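You operate a simulated robot arm through the tools that you are given. There is no shell and no other tool. Be economical: measure what you need, move in short steps, check, and stop when the job is done.

You run a simulated robot arm. Do the job below in one go: nothing can be reset, and whatever is moved stays where it is left.

## Task
Turn the wrench collar to 4 Nm. Open the covers cabinet door, fetch the red bin from the low shelf of the tall cabinet and set it on the shelf of the covers cabinet and shut the door again. Take the silver bolt and leave it on the yellow card on the top tray of the red trolley. Fetch the spanner from the top of the valve four cart and set it on the top of the right tool cabinet. Take the cloth from the top of the valve four cart and put it on the yellow tray. Turn the lathe speed knob to 120 percent. Take the coil on the top of the grey stand and put it away on the top of the blue table. Push the tall cabinet left door shut. Do these in any order. Set down upright: silver bolt.

The check looks at the end state, three seconds after you hand in, the way a careful person would. Anything else that was tipped, shoved, dropped, spilled or broken makes it a failure. Lids that push on must go on centred and level and be pressed home; caps that screw on are set level and turned clockwise until they are tight. Flat cloth is picked up by pressing the open fingertips on it (5 to 10 N) and closing them slowly along it; thin cloth reads only 2 to 8 mm in the jaws.

## Robot
A 7-joint arm with a two-finger parallel gripper on a trunk, on a base that drives. Base frame: it is fixed to the floor where the robot stands at the start and does not move with it; the origin is under the middle of the robot, x ahead of it, y to its left, z up. Readings come in mm, rad, newtons and seconds.
With the tool pointing down near the work surface it reaches from about 100 to 920 mm from the robot's upright axis, wherever it stands. Its first joint turns from -2.897 to 2.897 rad. Places, roughly: cloth (9x6x3 cm) [-8000, -2300, 700]; coil [-7750, -5250, 750]; covers cabinet door [500, 2800, 500]; lathe speed knob [-200, -7200, 1300]; red bin [750, -1250, 500]; shelf of the covers cabinet [800, 2800, 500]; silver bolt (4x3x9 cm) [-3100, -2500, 900]; spanner (18x5x3 cm) [-7800, -2300, 700]; tall cabinet left door [200, -900, 1000]; top of the blue table [-2800, -4900, 800]; top of the right tool cabinet [-3300, -2500, 900]; wrench collar [600, -100, 1000]; yellow card [-1750, -2250, 750]; yellow tray (24x16x3 cm) [-7900, -4100, 800]. Payload 1.57 kg.
The tool frame sits at the grasp point between the pads (the TCP): z along the fingers, y along the line on which they close. The tips reach 30 mm beyond it. The gripper opens to 80 mm. The fingers are 17 mm wide and 12 mm thick; the gripper's body (40 by 82 mm) begins 80 mm behind the TCP.
Orientation is told as [roll, pitch, yaw] about the base's x, y, z axes, in that order, counted from this pose: with the fingers straight down and closing along the base's y, the tool's x points along the base's -x, its y along +y and its z along -z.

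## Interface
- The arm moves only by the tool play_rows. Its argument "deltas" is a list of rows, each an object (a shift or turn left out is 0, a gripper value left out holds the last) with "translation": the shift along the tool's x, y, z in units of 50 mm (1.0 is 50 mm), a list of three; "dr": the turn, a rotation vector about the tool's x, y, z in units of 4 degrees (1.0 is 4 degrees), a list of three; "grip": the gripper command, from -1 (shut) to 1 (fully open), values between in proportion. In form: [{"translation": [tx, ty, tz], "dr": [ax, ay, az], "grip": grip}, ...]. A call has 1 to 10 rows; each row shifts and turns the commanded pose from where the row before left it, along the tool's axes as they then stand. A call with a number of a shift or a turn outside -1 to 1 is refused whole. Each row takes 0.2 s and may step no farther than 50 mm and 0.15 rad from the row before; otherwise, or with a gripper value out of range, the whole call is refused. Where a pose cannot be reached the arm comes as near as it can. A force on the tool above 40 N (or 10 N above the force at the start of the call, whichever is more), or a blocked arm, ends the call early, and 0.2 s more pass. The fingers move at their own pace (about 153 mm/s each) and stop on an object; they squeeze with about 22 N. The grip force told is the motor's: it shows also when the fingers shut on nothing. Time passes only in rows, and 0.2 s behind the last, so rows that do not move let the fingers close. It gives the time, the measured TCP pose, the force on the tool (base axes), the opening and the grip force at its end, in the units of the frame above (readings bear some noise), with the torque about the TCP (base axes, N m) and any sound that the robot's microphone picked up.
- Cameras (640 x 400 px; columns grow to the right, rows downward): "scene" is now at [-44.1, 109.8, 1390.9]; the picture's right is [-0.86, -0.51, 0.00], its down [-0.18, 0.31, -0.93] and it looks along [0.48, -0.80, -0.36] (base axes); focal length 291 px, centre (320, 200). "wrist" rides on the gripper at [72, -7, -122] in the tool frame; the picture's right is [0.09, 1.00, 0.00], its down [-0.84, 0.08, -0.54] and it looks along [-0.54, 0.05, 0.84] (tool axes); focal length 238 px, centre (320, 200).
- capture(camera): a new picture of that camera. No time passes.
- base_move(legs): drives the robot by 1 to 6 legs, each [ahead, left, turn to the left] in mm, mm and rad, along the robot's own axes; the way and the turn of a leg run together, so that a leg with both is an arc; at most 1500 mm and 3.142 rad a leg. The arm and the cameras ride along, it lands a little off, and it stops where it bumps. It gives what a move gives.
- turn_head(pan, tilt): turns the head with the scene camera to pan (to the left, within 2.496 rad either way) and tilt (down, from -0.506 to 1.204), counted from straight ahead of the robot. It gives what a move gives.
- measure_at(camera, pixels): for up to 12 pixels [column, row] of the newest picture of that camera ("zoom" is the newest enlarged one), the place [x, y, z] in the base frame of the surface seen there, good to about 2 mm, but the place of the scene camera against the robot may be out by one fixed shift of up to 18 mm in any direction. No time passes.
- zoom(camera, box): a new picture of the part [left, top, right, bottom] of that camera's present view, enlarged. No time passes.
- close_job(): hands the job in; it is judged then, once.

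Keep the steps short. Do not move on a guess: measure, check each grasp and each placing, and mend mistakes. In all there are 145 turns and 180 pictures (those below and enlarged ones count). Leave the gripper open and the arm clear of the work at the hand-in unless told otherwise, and finish with a single line.

The tools are called after ">>>" by a JSON object that holds its "method" and its "body". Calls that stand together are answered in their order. play_rows: Moves the arm, as the interface text tells. Its arguments: {"type":"object","properties":{"deltas":{"type":"array"}},"required":["deltas"]} The other tools are called the same way: base_move (legs) drives the base; turn_head (pan, tilt) turns the head that bears the scene camera; capture (camera) takes a picture; measure_at (camera, pixels) gives the place of the surface under pixels of a picture; zoom (camera, box) takes an enlarged picture of a part of a camera's view; close_job () hands the job in.

At the start:

```text
time: 0.0
position: [449.6, -438.9, 1217.9]
orientation: [0.001, 0.001, 0.001]
contact_force: [0.3, 0.1, -0.1]
moment: [0.01, 0.02, 0.06]
finger_gap: 80.0
grip_force: 0.0
robot x, y, heading: [3.9, 3.6, -0.001]
head pan, tilt: [-1.037, 0.363]
```

scene: 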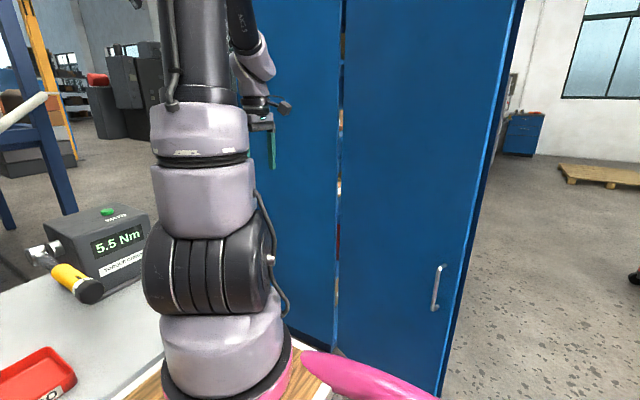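
wrist: 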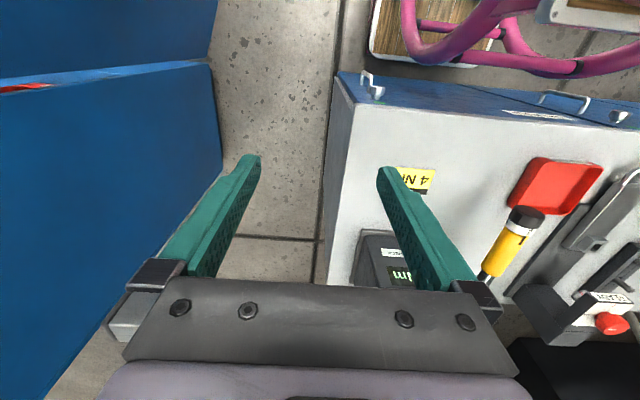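

I start with the wrench: turning the head toward the workbench to see the wrench, its display and the surroundings.

>>> {"method": "turn_head", "body": {"pan": -0.2, "tilt": 0.5}}

>>> {"method": "capture", "body": {"camera": "scene"}}

```text
time: 1.2
position: [449.3, -439.2, 1218.0]
orientation: [0.001, 0.001, 0.001]
contact_force: [-0.4, 0.1, 0.6]
moment: [-0.01, 0.04, -0.01]
finger_gap: 79.9
grip_force: 0.0
robot x, y, heading: [-1.1, 3.3, 0.005]
head pan, tilt: [-0.201, 0.499]
```

```text
177 pictures are left
```

scene: 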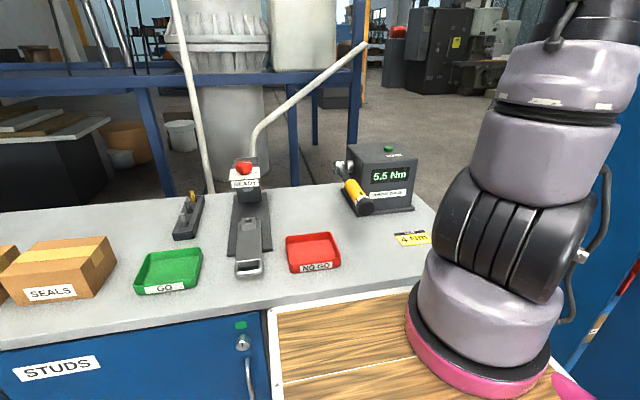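

>>> {"method": "zoom", "body": {"camera": "scene", "box": [300, 130, 460, 230]}}

>>> {"method": "measure_at", "body": {"camera": "scene", "pixels": [[345, 170], [350, 185], [358, 196], [366, 207], [352, 205], [413, 211], [388, 192], [415, 165], [350, 150], [316, 250]]}}

>>> {"method": "zoom", "body": {"camera": "wrist", "box": [340, 150, 640, 340]}}

```text
4.00 times, centred on (380, 180) of scene
```

zoom: 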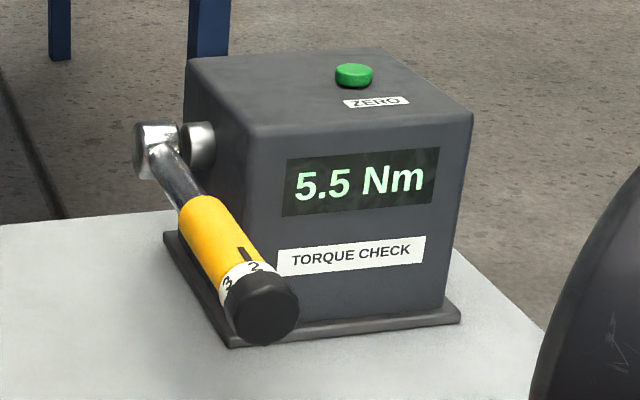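

```text
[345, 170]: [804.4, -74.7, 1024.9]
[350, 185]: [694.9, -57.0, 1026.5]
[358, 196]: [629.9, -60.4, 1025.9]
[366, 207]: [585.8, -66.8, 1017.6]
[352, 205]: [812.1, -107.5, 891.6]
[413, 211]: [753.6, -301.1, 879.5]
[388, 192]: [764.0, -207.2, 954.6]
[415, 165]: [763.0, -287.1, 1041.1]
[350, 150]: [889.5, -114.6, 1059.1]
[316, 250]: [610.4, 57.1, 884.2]
```

```text
2.11 times, centred on (490, 245) of wrist
```

zoom: 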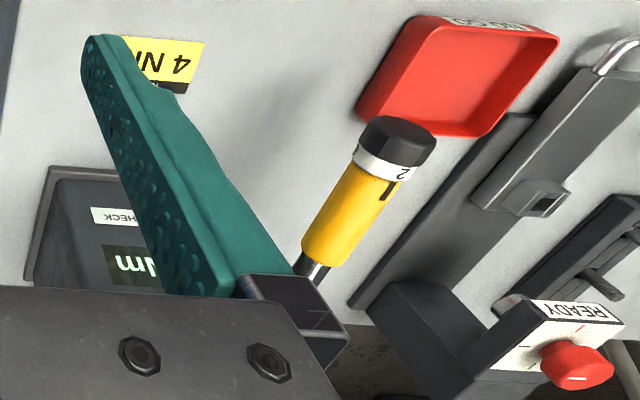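

The collar (black end cap with white scale) points toward me. I measure it in the wrist zoom and compare with the scene for calibration.

>>> {"method": "measure_at", "body": {"camera": "zoom", "pixels": [[398, 125], [415, 150], [375, 132], [385, 165], [385, 190], [360, 190], [340, 225], [365, 200], [205, 42], [163, 90], [580, 372]]}}

>>> {"method": "zoom", "body": {"camera": "scene", "box": [336, 176, 384, 224]}}

>>> {"method": "measure_at", "body": {"camera": "zoom", "pixels": [[320, 100], [300, 150], [330, 200], [360, 250], [400, 260], [400, 300], [420, 230], [350, 280]]}}

>>> {"method": "measure_at", "body": {"camera": "scene", "pixels": [[430, 243], [399, 246], [395, 234], [424, 231], [243, 168]]}}

```text
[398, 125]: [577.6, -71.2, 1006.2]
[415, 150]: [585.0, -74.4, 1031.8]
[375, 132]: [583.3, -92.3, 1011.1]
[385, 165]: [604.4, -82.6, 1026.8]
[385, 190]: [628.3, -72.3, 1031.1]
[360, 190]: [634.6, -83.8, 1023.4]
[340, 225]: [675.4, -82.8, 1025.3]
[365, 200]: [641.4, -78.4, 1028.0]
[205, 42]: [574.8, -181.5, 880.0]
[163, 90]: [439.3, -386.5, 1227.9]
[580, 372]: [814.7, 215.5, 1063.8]
```

```text
8.33 times, centred on (360, 200) of scene
```

zoom: 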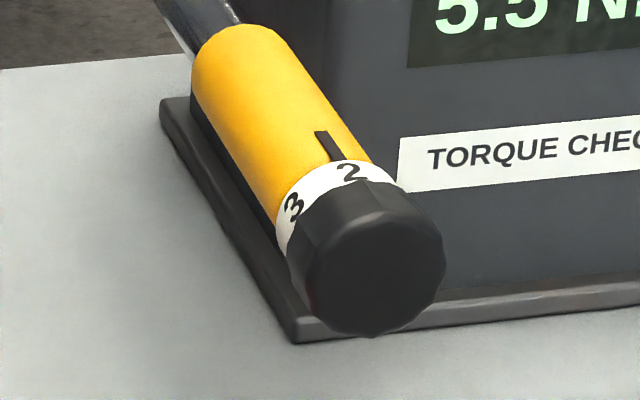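

```text
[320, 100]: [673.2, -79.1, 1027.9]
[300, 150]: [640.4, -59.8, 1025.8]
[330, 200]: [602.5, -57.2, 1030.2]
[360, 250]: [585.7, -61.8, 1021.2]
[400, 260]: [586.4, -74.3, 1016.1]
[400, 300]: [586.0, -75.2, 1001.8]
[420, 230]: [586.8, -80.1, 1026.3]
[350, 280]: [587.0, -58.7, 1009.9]
```

```text
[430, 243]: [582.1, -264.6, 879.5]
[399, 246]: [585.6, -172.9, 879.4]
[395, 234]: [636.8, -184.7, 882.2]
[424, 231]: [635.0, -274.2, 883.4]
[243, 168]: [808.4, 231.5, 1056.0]
```

Collar axis: about y -74, z 1013, end face x 577, set at "2"; to reach 4 it must turn clockwise as seen from me. I swing the tool level (fingers toward +x) while shifting to y -74.

>>> {"method": "base_move", "body": {"legs": [[-150, 0, 0]]}}

>>> {"method": "play_rows", "body": {"deltas": [{"translation": [0, 0.33, 0], "dr": [0, -1, 0], "grip": 1}, {"translation": [0, 0.33, 0], "dr": [0, -1, 0]}, {"translation": [0, 0.33, 0], "dr": [0, -1, 0]}, {"translation": [0, 0.33, 0], "dr": [0, -1, 0]}, {"translation": [0, 0.33, 0], "dr": [0, -1, 0]}, {"translation": [0, 0.33, 0], "dr": [0, -1, 0]}, {"translation": [0, 0.33, 0], "dr": [0, -1, 0]}, {"translation": [0, 0.33, 0], "dr": [0, -1, 0]}, {"translation": [0, 0.33, 0], "dr": [0, -1, 0]}, {"translation": [0, 0.33, 0], "dr": [0, -1, 0]}]}}

>>> {"method": "play_rows", "body": {"deltas": [{"translation": [0, 0.33, 0], "dr": [0, -1, 0]}, {"translation": [0, 0.33, 0], "dr": [0, -1, 0]}, {"translation": [0, 0.33, 0], "dr": [0, -1, 0]}, {"translation": [0, 0.33, 0], "dr": [0, -1, 0]}, {"translation": [0, 0.33, 0], "dr": [0, -1, 0]}, {"translation": [0, 0.33, 0], "dr": [0, -1, 0]}, {"translation": [0, 0.33, 0], "dr": [0, -1, 0]}, {"translation": [0, 0.33, 0], "dr": [0, -1, 0]}, {"translation": [0, 0.33, 0], "dr": [0, -1, 0]}, {"translation": [0, 0.33, 0], "dr": [0, -1, 0]}]}}

>>> {"method": "play_rows", "body": {"deltas": [{"translation": [0, 0.33, 0], "dr": [0, -1, 0]}, {"translation": [0, 0.33, 0], "dr": [0, -1, 0]}, {"dr": [0, -0.5, 0]}]}}

>>> {"method": "capture", "body": {"camera": "scene"}}

```text
time: 2.5
position: [299.4, -438.6, 1218.2]
orientation: [0.0, 0.0, 0.0]
contact_force: [-0.4, -0.1, -0.8]
moment: [0.02, -0.02, -0.01]
finger_gap: 80.2
grip_force: 0.0
robot x, y, heading: [-151.8, 1.5, 0.001]
head pan, tilt: [-0.201, 0.499]
```

```text
time: 4.7
position: [310.6, -296.5, 1241.6]
orientation: [0.002, -0.698, -0.001]
contact_force: [-0.8, 0.6, 1.1]
moment: [-0.01, 0.02, -0.01]
finger_gap: 79.8
grip_force: 0.0
out of reach, approached as far as the arm can: row 9, 10
robot x, y, heading: [-150.0, -0.2, 0.001]
head pan, tilt: [-0.201, 0.499]
```

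```text
time: 6.9
position: [363.1, -254.6, 1413.6]
orientation: [0.0, -1.395, 0.003]
contact_force: [0.3, -0.9, 0.2]
moment: [0.0, 0.02, 0.0]
finger_gap: 79.8
grip_force: 0.0
out of reach, approached as far as the arm can: row 1, 2, 3, 4, 5, 6, 7, 8, 9, 10
robot x, y, heading: [-151.3, -0.5, -0.002]
head pan, tilt: [-0.201, 0.499]
```

```text
time: 7.7
position: [374.9, -246.4, 1456.3]
orientation: [-0.095, -1.57, 0.095]
contact_force: [0.6, -0.1, -0.3]
moment: [0.0, 0.02, 0.01]
finger_gap: 80.0
grip_force: 0.0
out of reach, approached as far as the arm can: row 1, 2, 3
robot x, y, heading: [-149.6, -1.3, -0.004]
head pan, tilt: [-0.201, 0.499]
```

```text
173 pictures are left
```

scene: 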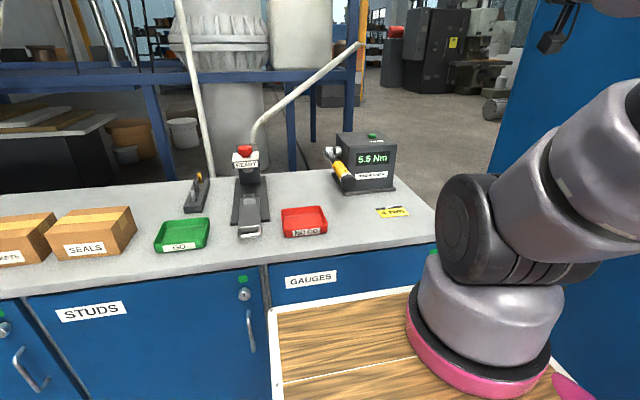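

The pose needs more forward reach. I command 300 mm forward along the fingers and see.

>>> {"method": "measure_at", "body": {"camera": "scene", "pixels": [[480, 270], [480, 360], [600, 130], [366, 170], [340, 165]]}}

>>> {"method": "play_rows", "body": {"deltas": [{"translation": [0, 0, 1]}, {"translation": [0, 0, 1]}, {"translation": [0, 0, 1]}, {"translation": [0, 0, 1]}]}}

```text
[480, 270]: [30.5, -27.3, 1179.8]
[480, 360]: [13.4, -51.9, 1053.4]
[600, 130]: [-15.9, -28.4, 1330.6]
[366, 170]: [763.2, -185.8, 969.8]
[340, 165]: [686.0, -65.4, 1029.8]
```

```text
time: 8.7
position: [574.7, -245.8, 1455.4]
orientation: [-3.069, -1.569, 3.063]
contact_force: [-0.6, 0.7, 0.0]
moment: [0.02, 0.03, -0.02]
finger_gap: 80.0
grip_force: 0.1
robot x, y, heading: [-154.3, 1.1, -0.003]
head pan, tilt: [-0.201, 0.499]
```

Each call starts from the measured pose. Now at x 575, y -246, z 1455, level. I go left 172, back 60 and down 442 to stand in front of the collar.

>>> {"method": "play_rows", "body": {"deltas": [{"translation": [0, 0.86, -0.3]}, {"translation": [0, 0.86, -0.3]}, {"translation": [0, 0.86, -0.3]}, {"translation": [0, 0.86, -0.3]}, {"translation": [0.9, 0, 0]}, {"translation": [0.9, 0, 0]}, {"translation": [0.9, 0, 0]}, {"translation": [0.9, 0, 0]}, {"translation": [0.9, 0, 0]}]}}

>>> {"method": "play_rows", "body": {"deltas": [{"translation": [0.9, 0, 0]}, {"translation": [0.9, 0, 0]}, {"translation": [0.9, 0, 0]}, {"translation": [0.9, 0, 0]}, {"translation": [0.74, 0, 0]}]}}

>>> {"method": "capture", "body": {"camera": "wrist"}}

>>> {"method": "capture", "body": {"camera": "scene"}}

```text
time: 10.7
position: [595.9, -67.7, 1279.9]
orientation: [2.236, -1.57, -2.237]
contact_force: [-0.9, -0.8, 0.3]
moment: [-0.04, 0.03, 0.04]
finger_gap: 79.9
grip_force: 0.1
out of reach, approached as far as the arm can: row 5, 6, 7, 8, 9
robot x, y, heading: [-151.4, -1.9, -0.002]
head pan, tilt: [-0.201, 0.499]
```

```text
time: 11.9
position: [610.1, -63.2, 1066.3]
orientation: [-2.743, -1.57, 2.744]
contact_force: [0.2, -0.3, -0.1]
moment: [0.03, 0.03, -0.02]
finger_gap: 80.2
grip_force: 0.1
out of reach, approached as far as the arm can: row 1, 2
robot x, y, heading: [-151.4, 0.0, 0.004]
head pan, tilt: [-0.201, 0.499]
```

```text
172 pictures are left
```

wrist: 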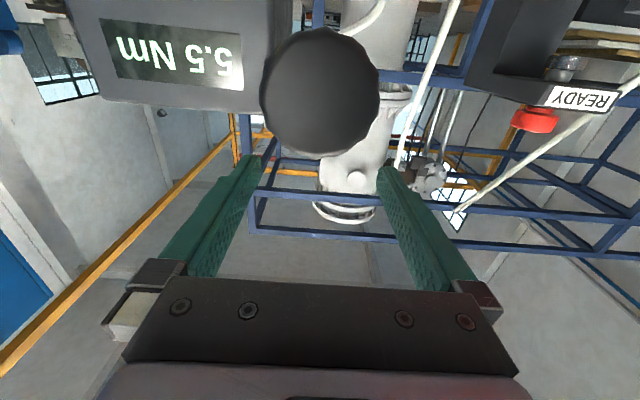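

```text
171 pictures are left
```

scene: 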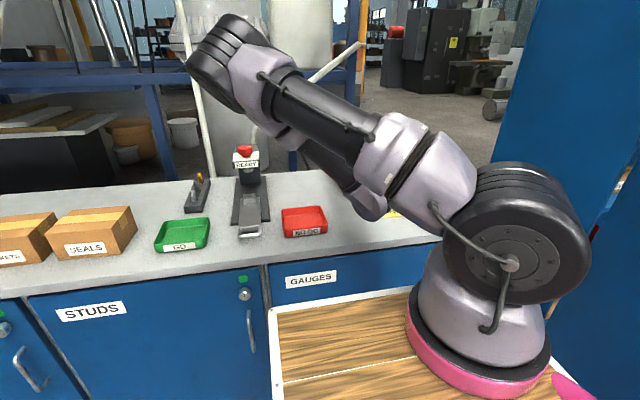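

The fingers are above the collar but can't come closer at this height; I back the base 130 mm, then lower and align.

>>> {"method": "base_move", "body": {"legs": [[-130, 0, 0]]}}

>>> {"method": "play_rows", "body": {"deltas": [{"translation": [0.35, -0.07, 0]}, {"translation": [0.35, -0.07, 0]}, {"translation": [0.36, -0.08, 0]}]}}

>>> {"method": "capture", "body": {"camera": "wrist"}}

```text
time: 13.2
position: [478.8, -63.8, 1065.1]
orientation: [-1.062, -1.571, 1.064]
contact_force: [-0.3, -0.8, -1.0]
moment: [-0.02, 0.02, -0.02]
finger_gap: 80.0
grip_force: 0.0
robot x, y, heading: [-279.6, -4.2, 0.004]
head pan, tilt: [-0.201, 0.499]
```

```text
time: 14.0
position: [480.8, -75.1, 1013.5]
orientation: [0.495, -1.569, -0.486]
contact_force: [-1.5, -0.1, -0.4]
moment: [0.03, -0.02, 0.01]
finger_gap: 80.0
grip_force: 0.1
robot x, y, heading: [-281.6, 0.5, -0.003]
head pan, tilt: [-0.201, 0.499]
```

```text
170 pictures are left
```

wrist: 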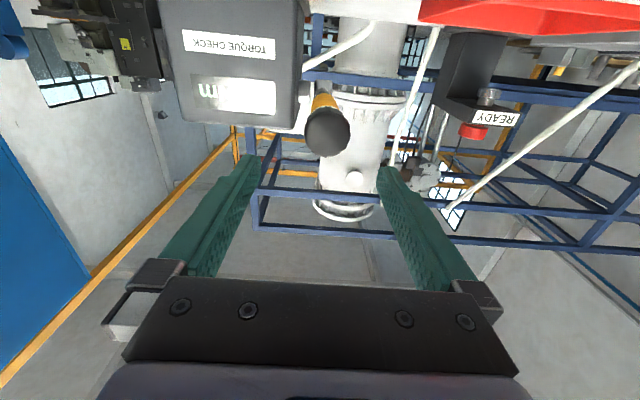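

>>> {"method": "measure_at", "body": {"camera": "wrist", "pixels": [[327, 132], [308, 132], [346, 132], [327, 114], [327, 152]]}}

>>> {"method": "zoom", "body": {"camera": "wrist", "box": [287, 85, 367, 165]}}

>>> {"method": "zoom", "body": {"camera": "scene", "box": [310, 130, 400, 200]}}

```text
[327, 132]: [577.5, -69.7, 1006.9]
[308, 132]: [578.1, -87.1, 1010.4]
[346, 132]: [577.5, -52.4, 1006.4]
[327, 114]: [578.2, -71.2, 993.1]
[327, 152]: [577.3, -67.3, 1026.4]
```

```text
5.00 times, centred on (327, 125) of wrist
```

zoom: 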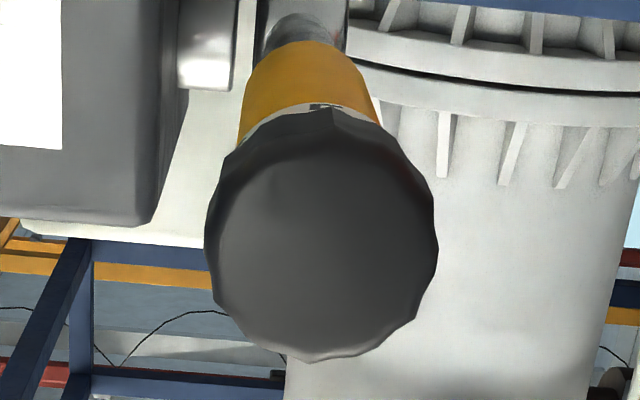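

```text
5.71 times, centred on (355, 165) of scene
```

zoom: 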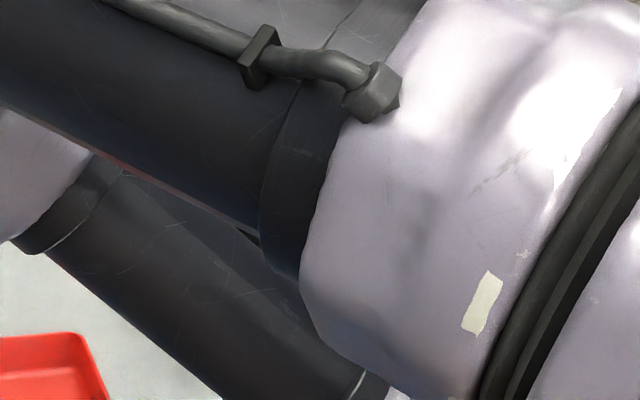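

Collar centre y -69.5, z 1010, diameter about 42. I align, slide forward to TCP x≈565, and close.

>>> {"method": "play_rows", "body": {"deltas": [{"translation": [0.07, 0.11, 0.4]}, {"translation": [0, 0, 0.45]}, {"translation": [0, 0, 0.45]}, {"translation": [0, 0, 0.35]}, {"grip": -1}, {"grip": -1}, {"grip": -1}]}}

>>> {"method": "zoom", "body": {"camera": "wrist", "box": [220, 60, 440, 240]}}

```text
time: 15.3
position: [562.2, -69.7, 1012.9]
orientation: [1.0, -1.559, -0.975]
contact_force: [-6.6, 12.1, 1.9]
moment: [0.09, -0.26, -0.07]
finger_gap: 44.3
grip_force: 21.8
out of reach, approached as far as the arm can: row 1, 3
robot x, y, heading: [-279.4, -2.4, -0.002]
head pan, tilt: [-0.201, 0.499]
stopped in row 6: the force on the tool passed its limit at 44 N (the readings are from after the stop); the commanded pose is now the measured one
```

```text
2.22 times, centred on (330, 150) of wrist
```

zoom: 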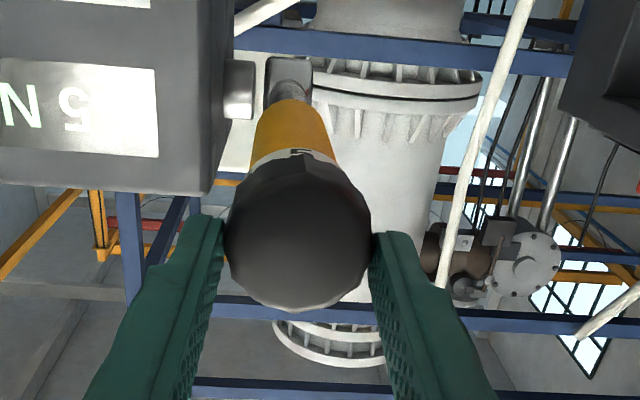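

Gripped at 44 mm. I turn +40° clockwise (about tool z) and check.

>>> {"method": "play_rows", "body": {"deltas": [{"dr": [0, 0, 1]}, {"dr": [0, 0, 1]}, {"dr": [0, 0, 1]}, {"dr": [0, 0, 1]}, {"dr": [0, 0, 1]}, {"dr": [0, 0, 1]}]}}

>>> {"method": "zoom", "body": {"camera": "wrist", "box": [220, 60, 440, 240]}}

```text
time: 16.7
position: [561.6, -69.6, 1011.6]
orientation: [1.556, -1.142, -1.53]
contact_force: [-4.7, 20.3, 4.1]
moment: [0.06, -0.78, 0.1]
finger_gap: 43.8
grip_force: 44.7
robot x, y, heading: [-277.8, 2.6, 0.003]
head pan, tilt: [-0.201, 0.499]
```

```text
2.22 times, centred on (330, 150) of wrist
```

zoom: 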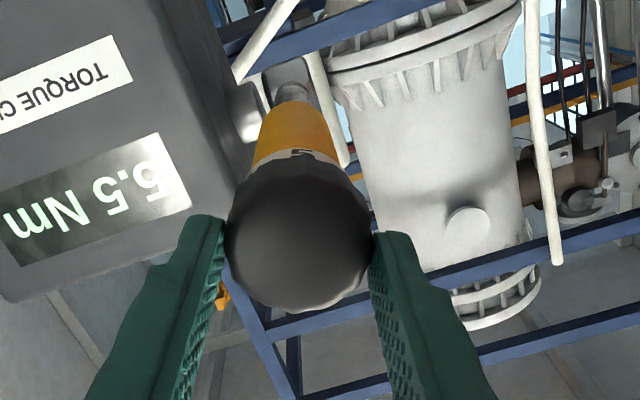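

The collar follows. Continue turning, with a 2 mm shift to relieve the side force.

>>> {"method": "play_rows", "body": {"deltas": [{"translation": [0, 0.04, 0], "dr": [0, 0, 1]}, {"dr": [0, 0, 1]}, {"dr": [0, 0, 1]}, {"dr": [0, 0, 1]}, {"dr": [0, 0, 1]}, {"dr": [0, 0, 1]}, {"dr": [0, 0, 1]}, {"dr": [0, 0, 1]}, {"dr": [0, 0, 1]}, {"dr": [0, 0, 1]}]}}

>>> {"method": "play_rows", "body": {"deltas": [{"dr": [0, 0, 1]}, {"dr": [0, 0, 1]}, {"dr": [0, 0, 1]}, {"dr": [0, 0, 1]}, {"dr": [0, 0, 1]}, {"dr": [0, 0, 1]}, {"dr": [0, 0, 1]}, {"dr": [0, 0, 1]}]}}

>>> {"method": "zoom", "body": {"camera": "wrist", "box": [220, 60, 440, 240]}}

>>> {"method": "capture", "body": {"camera": "scene"}}

```text
time: 18.9
position: [562.1, -71.7, 1013.2]
orientation: [1.566, -0.442, -1.545]
contact_force: [-5.1, -15.7, 0.4]
moment: [-0.09, -0.3, -0.04]
finger_gap: 43.7
grip_force: 44.9
robot x, y, heading: [-281.0, 6.0, -0.002]
head pan, tilt: [-0.201, 0.499]
```

```text
time: 20.7
position: [562.2, -71.5, 1013.8]
orientation: [1.566, 0.114, -1.547]
contact_force: [-1.7, -31.9, 0.5]
moment: [0.03, -0.78, -0.78]
finger_gap: 43.9
grip_force: 44.7
robot x, y, heading: [-278.8, -0.1, 0.0]
head pan, tilt: [-0.201, 0.499]
```

```text
2.22 times, centred on (330, 150) of wrist
```

zoom: 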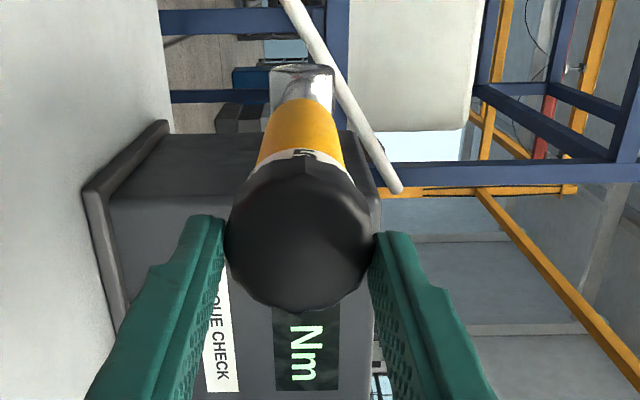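

```text
164 pictures are left
```

scene: 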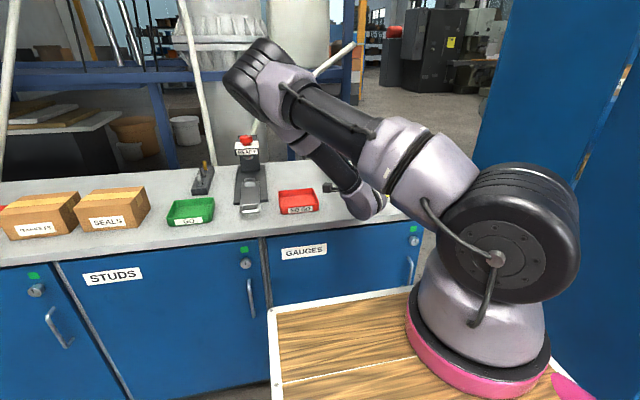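

96° turned. I zoom closely at the ring to read it, and relieve 2 mm.

>>> {"method": "play_rows", "body": {"deltas": [{"translation": [-0.04, 0, 0]}]}}

>>> {"method": "zoom", "body": {"camera": "wrist", "box": [300, 95, 348, 143]}}

```text
time: 21.1
position: [562.1, -72.0, 1011.8]
orientation: [1.564, 0.116, -1.546]
contact_force: [-4.5, -23.9, 1.4]
moment: [0.0, -0.72, -1.16]
finger_gap: 43.9
grip_force: 45.2
robot x, y, heading: [-281.0, 1.0, 0.003]
head pan, tilt: [-0.201, 0.499]
```

```text
8.33 times, centred on (324, 119) of wrist
```

zoom: 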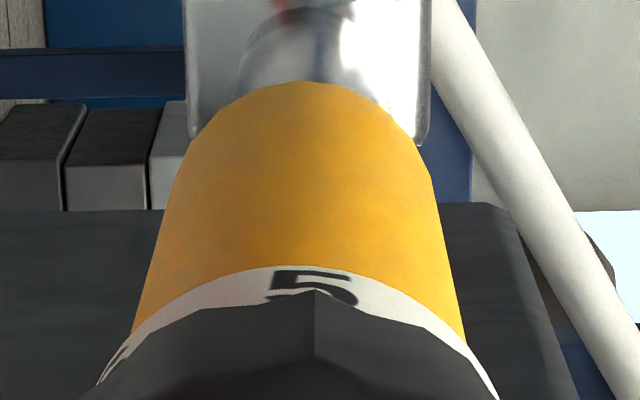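

"5" is facing the camera; unit spacing is about 60°, so 24° more is needed. I turn 6 rows and check.

>>> {"method": "play_rows", "body": {"deltas": [{"dr": [0, 0, 1]}, {"dr": [0, 0, 1]}, {"dr": [0, 0, 1]}, {"dr": [0, 0, 1]}, {"dr": [0, 0, 1]}, {"dr": [0, 0, 1]}]}}

>>> {"method": "zoom", "body": {"camera": "wrist", "box": [300, 95, 348, 143]}}

```text
time: 22.5
position: [561.0, -71.4, 1013.9]
orientation: [1.563, 0.535, -1.548]
contact_force: [-9.0, -9.0, 2.1]
moment: [0.06, -1.17, 0.05]
finger_gap: 44.0
grip_force: 45.0
robot x, y, heading: [-281.6, 0.4, 0.007]
head pan, tilt: [-0.201, 0.499]
```

```text
8.33 times, centred on (324, 119) of wrist
```

zoom: 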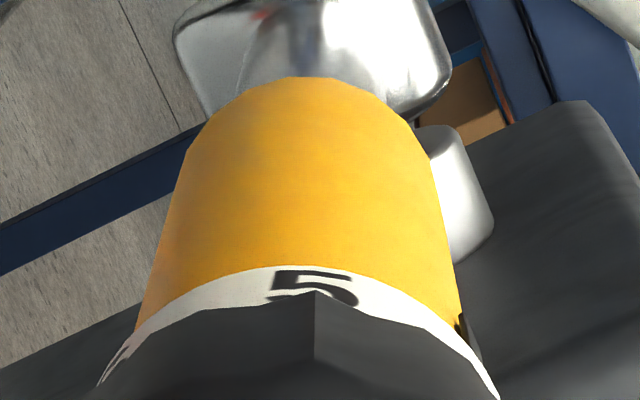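

The mark line is coming into view at right edge. I release, back off, rotate the camera to the top and raise a bit to read the mark.

>>> {"method": "play_rows", "body": {"deltas": [{"grip": 1}, {"grip": 1}, {"translation": [0, 0, -0.6]}, {"translation": [0, 0, -0.7]}, {"translation": [0, 0, -0.7], "dr": [0, 0, 1]}, {"dr": [0, 0, 1]}, {"dr": [0, 0, 1]}, {"dr": [0, 0, 1]}, {"dr": [0, 0, 1]}, {"dr": [0, 0, 1]}]}}

>>> {"method": "play_rows", "body": {"deltas": [{"dr": [0, 0, 1]}, {"dr": [0, 0, 1]}, {"dr": [0, 0, 1]}, {"dr": [0, 0, 1]}, {"dr": [0, 0, 1]}, {"dr": [0, 0, 1]}, {"dr": [0, 0, 1]}, {"translation": [0.9, 0, 0]}, {"translation": [0.9, 0, 0]}]}}

>>> {"method": "capture", "body": {"camera": "wrist"}}

```text
time: 24.7
position: [461.9, -74.7, 1014.0]
orientation: [1.559, 0.954, -1.552]
contact_force: [0.2, -0.9, 0.8]
moment: [0.0, 0.01, -0.03]
finger_gap: 79.9
grip_force: 0.1
robot x, y, heading: [-279.7, 1.0, -0.002]
head pan, tilt: [-0.201, 0.499]
```

```text
time: 26.7
position: [467.3, -61.9, 1100.8]
orientation: [1.519, 1.44, -1.597]
contact_force: [0.9, 0.2, -0.5]
moment: [0.01, 0.01, -0.02]
finger_gap: 79.7
grip_force: 0.0
out of reach, approached as far as the arm can: row 9
robot x, y, heading: [-278.1, -2.4, -0.001]
head pan, tilt: [-0.201, 0.499]
```

```text
161 pictures are left
```

wrist: 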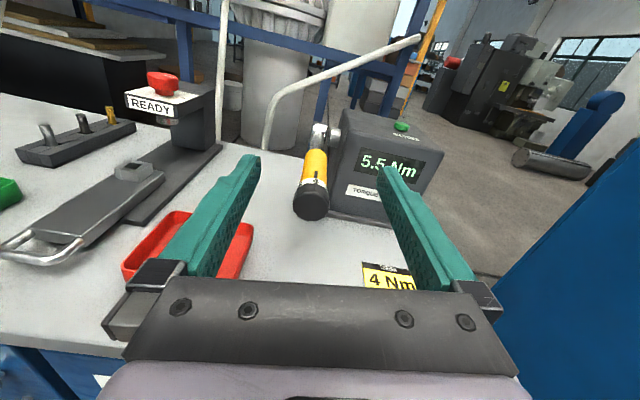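

>>> {"method": "zoom", "body": {"camera": "wrist", "box": [288, 160, 340, 212]}}

```text
7.69 times, centred on (314, 186) of wrist
```

zoom: 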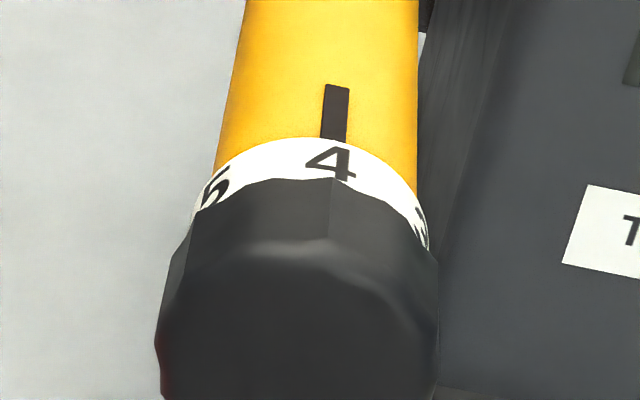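

The 4 sits under the mark line. Next: survey. I look right at the tall cabinet, and behind and left.

>>> {"method": "base_move", "body": {"legs": [[-300, 0, 0]]}}

>>> {"method": "turn_head", "body": {"pan": -0.9, "tilt": 0.4}}

>>> {"method": "capture", "body": {"camera": "scene"}}

>>> {"method": "turn_head", "body": {"pan": 1.0, "tilt": 0.4}}

>>> {"method": "capture", "body": {"camera": "scene"}}

>>> {"method": "turn_head", "body": {"pan": 2.4, "tilt": 0.4}}

>>> {"method": "capture", "body": {"camera": "scene"}}

>>> {"method": "turn_head", "body": {"pan": -2.3, "tilt": 0.4}}

>>> {"method": "capture", "body": {"camera": "scene"}}

```text
time: 28.7
position: [168.8, -60.0, 1101.2]
orientation: [1.524, 1.44, -1.591]
contact_force: [0.1, -0.8, 0.8]
moment: [0.02, -0.03, -0.01]
finger_gap: 80.2
grip_force: 0.0
robot x, y, heading: [-582.6, -1.3, 0.006]
head pan, tilt: [-0.201, 0.499]
```

```text
time: 29.8
position: [167.8, -61.2, 1099.8]
orientation: [1.524, 1.439, -1.59]
contact_force: [0.0, -0.1, 0.0]
moment: [-0.02, 0.03, -0.01]
finger_gap: 80.2
grip_force: 0.1
robot x, y, heading: [-582.2, 0.4, 0.004]
head pan, tilt: [-0.901, 0.4]
```

```text
159 pictures are left
```

scene: 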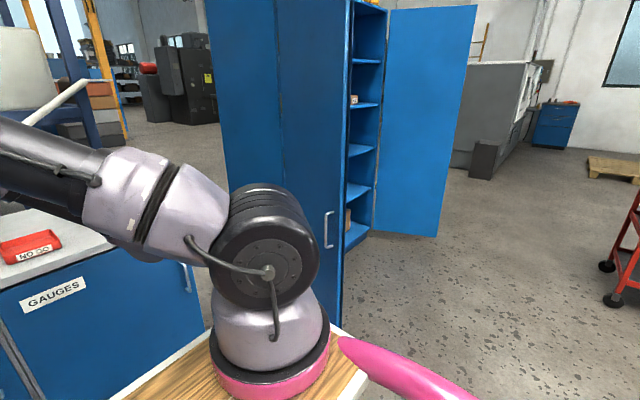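

```text
time: 31.6
position: [169.0, -60.7, 1101.1]
orientation: [1.523, 1.439, -1.59]
contact_force: [-0.9, -0.3, 0.1]
moment: [0.0, -0.04, 0.0]
finger_gap: 79.6
grip_force: 0.1
robot x, y, heading: [-581.7, 0.6, -0.0]
head pan, tilt: [1.0, 0.4]
```

```text
158 pictures are left
```

scene: 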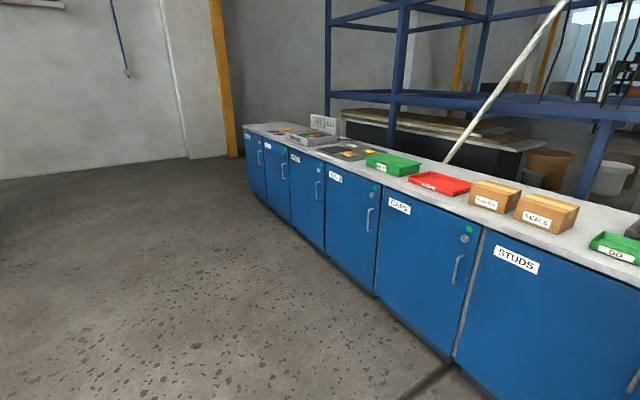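

```text
time: 33.2
position: [168.8, -61.6, 1100.7]
orientation: [1.523, 1.441, -1.589]
contact_force: [0.3, 0.3, 0.0]
moment: [-0.01, 0.0, 0.01]
finger_gap: 80.0
grip_force: 0.1
robot x, y, heading: [-580.3, 1.4, 0.002]
head pan, tilt: [2.4, 0.4]
```

```text
157 pictures are left
```

scene: 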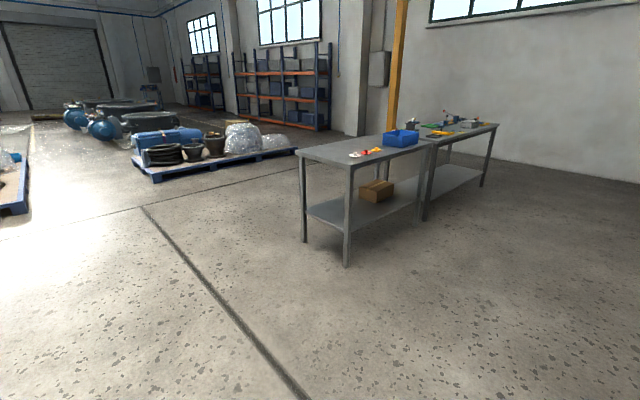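

```text
time: 36.9
position: [167.9, -60.8, 1101.0]
orientation: [1.524, 1.439, -1.591]
contact_force: [-0.2, 0.3, 0.1]
moment: [-0.01, -0.01, 0.02]
finger_gap: 80.1
grip_force: 0.1
robot x, y, heading: [-579.7, -2.3, 0.005]
head pan, tilt: [-2.3, 0.4]
```

```text
156 pictures are left
```

scene: 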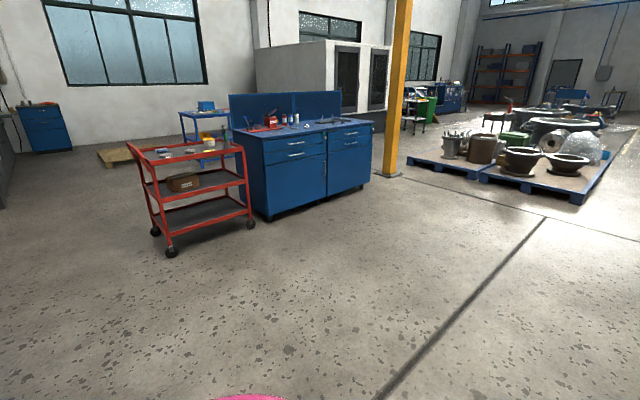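

Tall cabinet has both doors open; benches and trolley located. I back up and slide right to stand in front of the tall cabinet, then look.

>>> {"method": "base_move", "body": {"legs": [[-300, 0, 0], [0, -1270, 0]]}}

>>> {"method": "turn_head", "body": {"pan": 0.0, "tilt": 0.45}}

>>> {"method": "capture", "body": {"camera": "scene"}}

>>> {"method": "capture", "body": {"camera": "wrist"}}

```text
time: 44.9
position: [-118.5, -1315.7, 1100.5]
orientation: [1.524, 1.44, -1.576]
contact_force: [0.1, -0.5, 0.2]
moment: [-0.01, -0.03, -0.02]
finger_gap: 79.9
grip_force: 0.1
robot x, y, heading: [-867.9, -1267.2, 0.014]
head pan, tilt: [-2.3, 0.4]
```

```text
time: 47.0
position: [-118.3, -1317.8, 1101.0]
orientation: [1.524, 1.44, -1.577]
contact_force: [0.5, -0.4, -0.7]
moment: [0.02, 0.01, 0.02]
finger_gap: 79.8
grip_force: 0.1
robot x, y, heading: [-864.3, -1264.6, 0.015]
head pan, tilt: [0.0, 0.45]
```

```text
155 pictures are left
```

scene: 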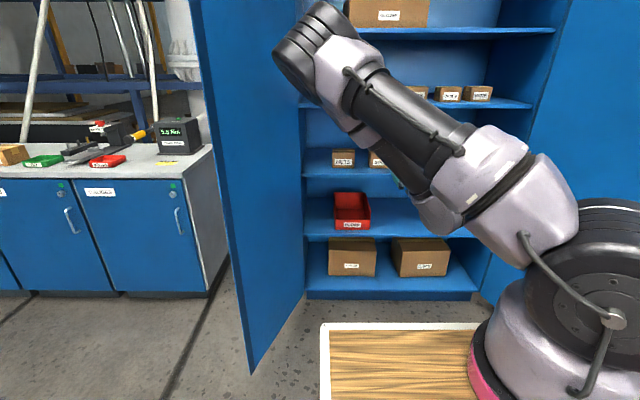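

```text
154 pictures are left
```

wrist: 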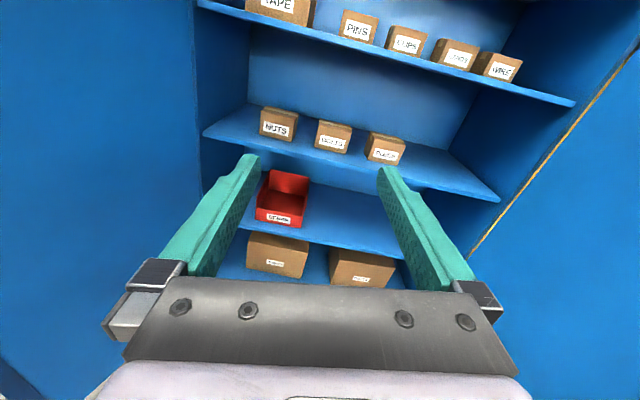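

>>> {"method": "zoom", "body": {"camera": "wrist", "box": [235, 150, 335, 240]}}

>>> {"method": "measure_at", "body": {"camera": "wrist", "pixels": [[272, 173], [307, 178], [258, 207], [300, 213], [296, 223], [258, 219], [285, 200], [350, 215], [262, 130], [205, 130], [295, 155]]}}

>>> {"method": "zoom", "body": {"camera": "scene", "box": [320, 180, 400, 240]}}

>>> {"method": "measure_at", "body": {"camera": "scene", "pixels": [[250, 372], [306, 295], [305, 100], [210, 100], [335, 193], [367, 193], [336, 220], [369, 222], [369, 228], [330, 238], [352, 212], [560, 60]]}}

```text
4.44 times, centred on (285, 195) of wrist
```

zoom: 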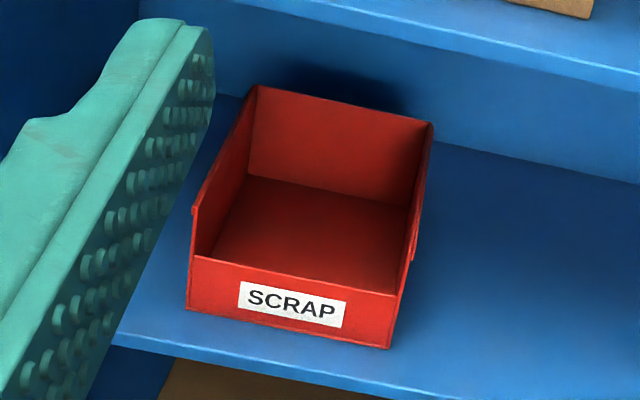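

```text
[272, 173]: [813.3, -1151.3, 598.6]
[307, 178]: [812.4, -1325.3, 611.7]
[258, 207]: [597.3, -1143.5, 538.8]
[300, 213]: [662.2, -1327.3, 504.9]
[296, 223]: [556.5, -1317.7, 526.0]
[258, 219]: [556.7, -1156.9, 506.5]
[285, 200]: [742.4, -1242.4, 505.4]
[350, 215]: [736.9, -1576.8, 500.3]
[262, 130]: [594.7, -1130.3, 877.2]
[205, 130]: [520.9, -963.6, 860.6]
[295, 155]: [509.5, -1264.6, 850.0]
```

```text
6.67 times, centred on (360, 210) of scene
```

zoom: 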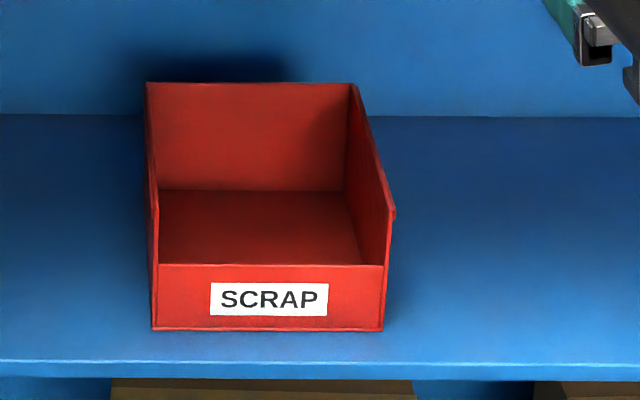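

```text
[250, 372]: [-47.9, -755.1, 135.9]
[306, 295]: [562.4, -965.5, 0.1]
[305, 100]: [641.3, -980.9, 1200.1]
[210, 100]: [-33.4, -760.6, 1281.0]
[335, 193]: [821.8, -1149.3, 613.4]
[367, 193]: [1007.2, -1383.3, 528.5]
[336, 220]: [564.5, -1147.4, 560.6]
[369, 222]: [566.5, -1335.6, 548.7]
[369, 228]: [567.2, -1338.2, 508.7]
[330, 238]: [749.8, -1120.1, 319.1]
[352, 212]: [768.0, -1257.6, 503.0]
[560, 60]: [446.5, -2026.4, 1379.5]
```

Bin spans x 557–815, y -1145…-1330, floor z≈500. The covers door must be opened first, so I drive to the covers cabinet (y≈2800), backing off first to clear the left door.

>>> {"method": "base_move", "body": {"legs": [[-200, 0, -0.015], [0, 1500, 0], [0, 1500, 0], [0, 1050, 0], [500, 0, 0]]}}

>>> {"method": "turn_head", "body": {"pan": 0.0, "tilt": 0.5}}

>>> {"method": "capture", "body": {"camera": "scene"}}

>>> {"method": "capture", "body": {"camera": "wrist"}}

```text
time: 70.2
position: [158.8, 2722.5, 1100.8]
orientation: [1.522, 1.44, -1.586]
contact_force: [0.1, 0.9, 0.3]
moment: [0.0, 0.06, 0.02]
finger_gap: 79.9
grip_force: 0.1
robot x, y, heading: [-587.6, 2780.5, 0.009]
head pan, tilt: [0.0, 0.45]
```

```text
time: 70.8
position: [157.9, 2722.0, 1100.9]
orientation: [1.524, 1.439, -1.584]
contact_force: [0.3, 0.3, -0.1]
moment: [0.01, 0.01, 0.04]
finger_gap: 80.2
grip_force: 0.1
robot x, y, heading: [-589.2, 2781.9, 0.007]
head pan, tilt: [0.0, 0.499]
```

```text
151 pictures are left
```

scene: 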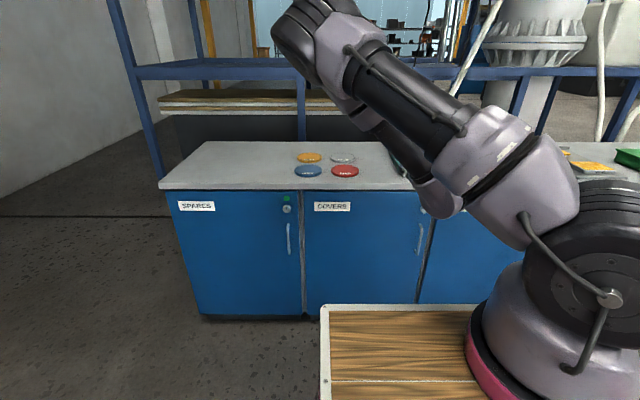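

```text
150 pictures are left
```

wrist: 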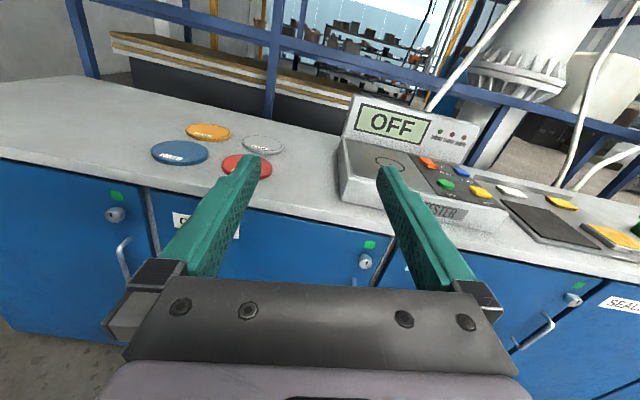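

>>> {"method": "zoom", "body": {"camera": "scene", "box": [380, 190, 460, 290]}}

>>> {"method": "measure_at", "body": {"camera": "scene", "pixels": [[303, 240], [426, 240], [419, 228], [419, 240], [418, 250], [416, 240], [303, 310], [420, 296], [360, 250], [290, 240], [330, 330]]}}

>>> {"method": "measure_at", "body": {"camera": "wrist", "pixels": [[123, 258], [116, 214], [148, 190], [148, 250], [365, 262], [388, 240], [320, 230], [172, 215]]}}

```text
4.00 times, centred on (420, 240) of scene
```

zoom: 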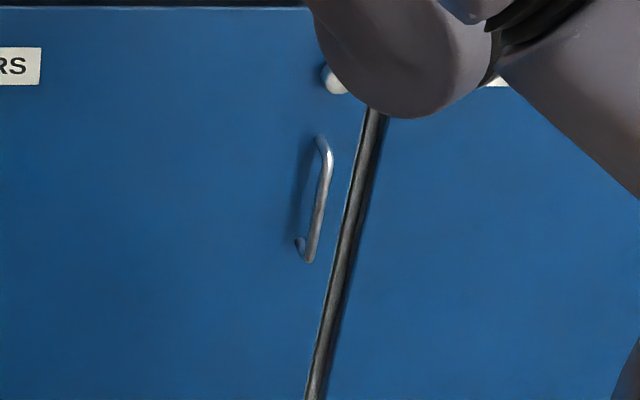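

```text
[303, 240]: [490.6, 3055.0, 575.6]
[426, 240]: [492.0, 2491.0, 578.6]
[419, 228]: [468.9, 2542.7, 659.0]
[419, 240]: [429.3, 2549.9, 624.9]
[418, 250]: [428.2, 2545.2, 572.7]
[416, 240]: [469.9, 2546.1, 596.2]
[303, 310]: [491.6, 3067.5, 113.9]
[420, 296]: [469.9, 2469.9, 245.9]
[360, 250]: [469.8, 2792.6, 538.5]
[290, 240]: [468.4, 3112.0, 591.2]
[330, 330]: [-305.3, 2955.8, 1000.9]
```

```text
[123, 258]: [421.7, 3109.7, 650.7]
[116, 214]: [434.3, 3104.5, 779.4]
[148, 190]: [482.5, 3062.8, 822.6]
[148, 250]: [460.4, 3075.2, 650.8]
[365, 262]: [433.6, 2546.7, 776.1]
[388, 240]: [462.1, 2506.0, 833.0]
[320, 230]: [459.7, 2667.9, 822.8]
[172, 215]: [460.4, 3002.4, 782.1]
```

The handle is a vertical bar at about x 420, y 2540, z 560–680, hinge at left y≈3055. I level the roll and lower the tool in front of it in steps.

>>> {"method": "play_rows", "body": {"deltas": [{"dr": [0, 0, 1]}, {"dr": [0, 0, 0.87]}, {"translation": [-0.9, 0, 0]}, {"translation": [-0.9, 0, 0]}, {"translation": [-0.9, 0, 0]}, {"translation": [-0.9, 0, 0]}, {"translation": [-0.9, 0, 0]}]}}

>>> {"method": "play_rows", "body": {"deltas": [{"translation": [-0.9, 0, 0]}, {"translation": [-0.9, 0, 0]}, {"translation": [-0.9, 0, 0]}, {"translation": [-0.9, 0, 0]}, {"translation": [-0.9, 0, 0]}]}}

>>> {"method": "capture", "body": {"camera": "wrist"}}

>>> {"method": "capture", "body": {"camera": "scene"}}

```text
time: 72.4
position: [169.5, 2706.3, 913.6]
orientation: [0.006, 1.564, -3.096]
contact_force: [-1.0, 0.7, -0.1]
moment: [0.0, 0.01, -0.01]
finger_gap: 80.0
grip_force: 0.1
out of reach, approached as far as the arm can: row 6, 7
robot x, y, heading: [-591.5, 2782.4, 0.01]
head pan, tilt: [0.0, 0.499]
```

```text
time: 73.6
position: [218.1, 2694.6, 896.0]
orientation: [0.008, 1.562, -3.097]
contact_force: [0.3, 0.7, 0.2]
moment: [0.0, -0.03, -0.01]
finger_gap: 80.2
grip_force: 0.1
out of reach, approached as far as the arm can: row 1, 2, 3, 4, 5
robot x, y, heading: [-593.2, 2780.3, 0.008]
head pan, tilt: [0.0, 0.499]
```

```text
148 pictures are left
```

wrist: 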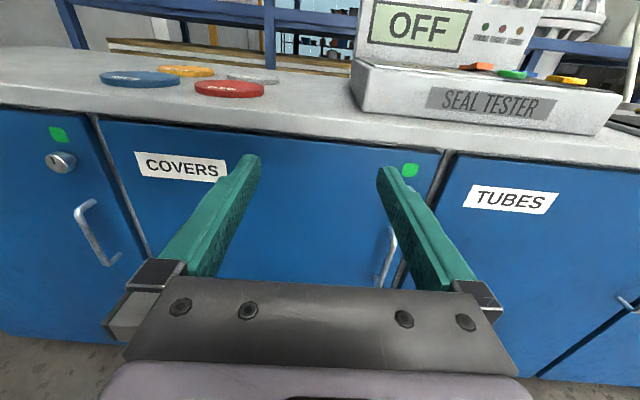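

```text
147 pictures are left
```

scene: 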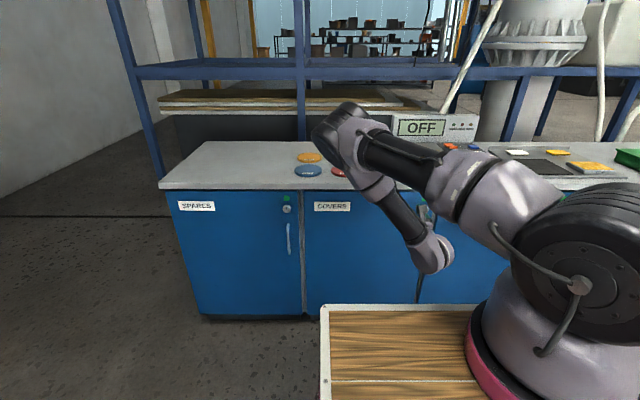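

Level reach stops at z 896. A vertical bar can equally be straddled with the fingers pitched down, so I pitch 40° down while moving to the handle's y, then lower.

>>> {"method": "play_rows", "body": {"deltas": [{"translation": [0, 0.3, 0], "dr": [0, -1, 0]}, {"translation": [0, 0.3, 0], "dr": [0, -1, 0]}, {"translation": [0, 0.3, 0], "dr": [0, -1, 0]}, {"translation": [0, 0.3, 0], "dr": [0, -1, 0]}, {"translation": [0, 0.3, 0], "dr": [0, -1, 0]}, {"translation": [0, 0.3, 0], "dr": [0, -1, 0]}, {"translation": [0, 0.3, 0], "dr": [0, -1, 0]}, {"translation": [0, 0.3, 0], "dr": [0, -1, 0]}, {"translation": [0, 0.3, 0], "dr": [0, -1, 0]}, {"translation": [0, 0.3, 0], "dr": [0, -1, 0]}]}}

>>> {"method": "play_rows", "body": {"deltas": [{"translation": [-0.69, 0, 0.58]}, {"translation": [-0.69, 0, 0.58]}, {"translation": [-0.69, 0, 0.58]}, {"translation": [-0.69, 0, 0.58]}, {"translation": [-0.69, 0, 0.58]}, {"translation": [-0.69, 0, 0.58]}]}}

>>> {"method": "capture", "body": {"camera": "wrist"}}

```text
time: 75.8
position: [223.8, 2544.3, 895.7]
orientation: [-0.001, 0.866, -3.108]
contact_force: [0.4, -0.9, 0.1]
moment: [0.01, 0.0, -0.02]
finger_gap: 79.7
grip_force: 0.0
robot x, y, heading: [-591.4, 2778.2, 0.013]
head pan, tilt: [0.0, 0.499]
```

```text
time: 77.2
position: [224.8, 2581.0, 735.5]
orientation: [-0.001, 0.867, -3.109]
contact_force: [-0.2, 0.6, 0.5]
moment: [-0.02, -0.04, -0.01]
finger_gap: 79.9
grip_force: 0.1
out of reach, approached as far as the arm can: row 4, 5, 6
robot x, y, heading: [-587.9, 2783.5, 0.007]
head pan, tilt: [0.0, 0.499]
```

```text
146 pictures are left
```

wrist: 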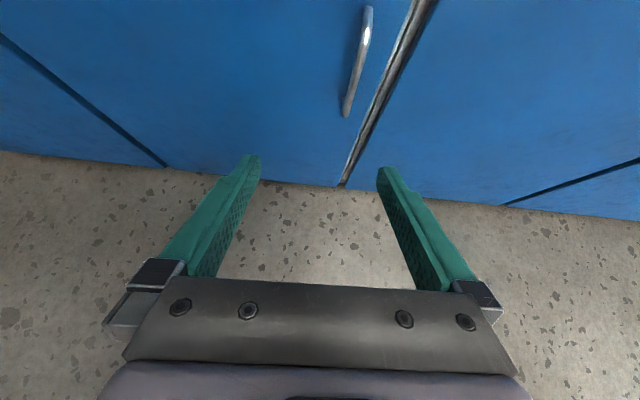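

>>> {"method": "measure_at", "body": {"camera": "wrist", "pixels": [[368, 14], [364, 36], [358, 60], [350, 95], [346, 112], [372, 40], [345, 180], [300, 100]]}}

>>> {"method": "play_rows", "body": {"deltas": [{"translation": [-0.74, 0, -0.16]}, {"translation": [-0.74, 0, -0.16]}, {"translation": [-0.74, 0, -0.16]}, {"translation": [-0.74, 0, -0.16]}, {"translation": [-0.74, 0, -0.16]}]}}

```text
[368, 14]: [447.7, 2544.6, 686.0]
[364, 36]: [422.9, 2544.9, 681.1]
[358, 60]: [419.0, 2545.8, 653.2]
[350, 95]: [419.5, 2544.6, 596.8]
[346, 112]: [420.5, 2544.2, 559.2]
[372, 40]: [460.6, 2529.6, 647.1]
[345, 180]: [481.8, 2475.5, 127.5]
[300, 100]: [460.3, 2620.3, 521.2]
```

```text
time: 78.4
position: [113.4, 2572.3, 761.2]
orientation: [0.0, 0.864, -3.107]
contact_force: [-1.3, 0.2, 0.6]
moment: [0.01, 0.02, -0.02]
finger_gap: 80.0
grip_force: 0.1
out of reach, approached as far as the arm can: row 1, 2, 3, 4, 5
robot x, y, heading: [-588.9, 2780.3, 0.01]
head pan, tilt: [0.0, 0.499]
```

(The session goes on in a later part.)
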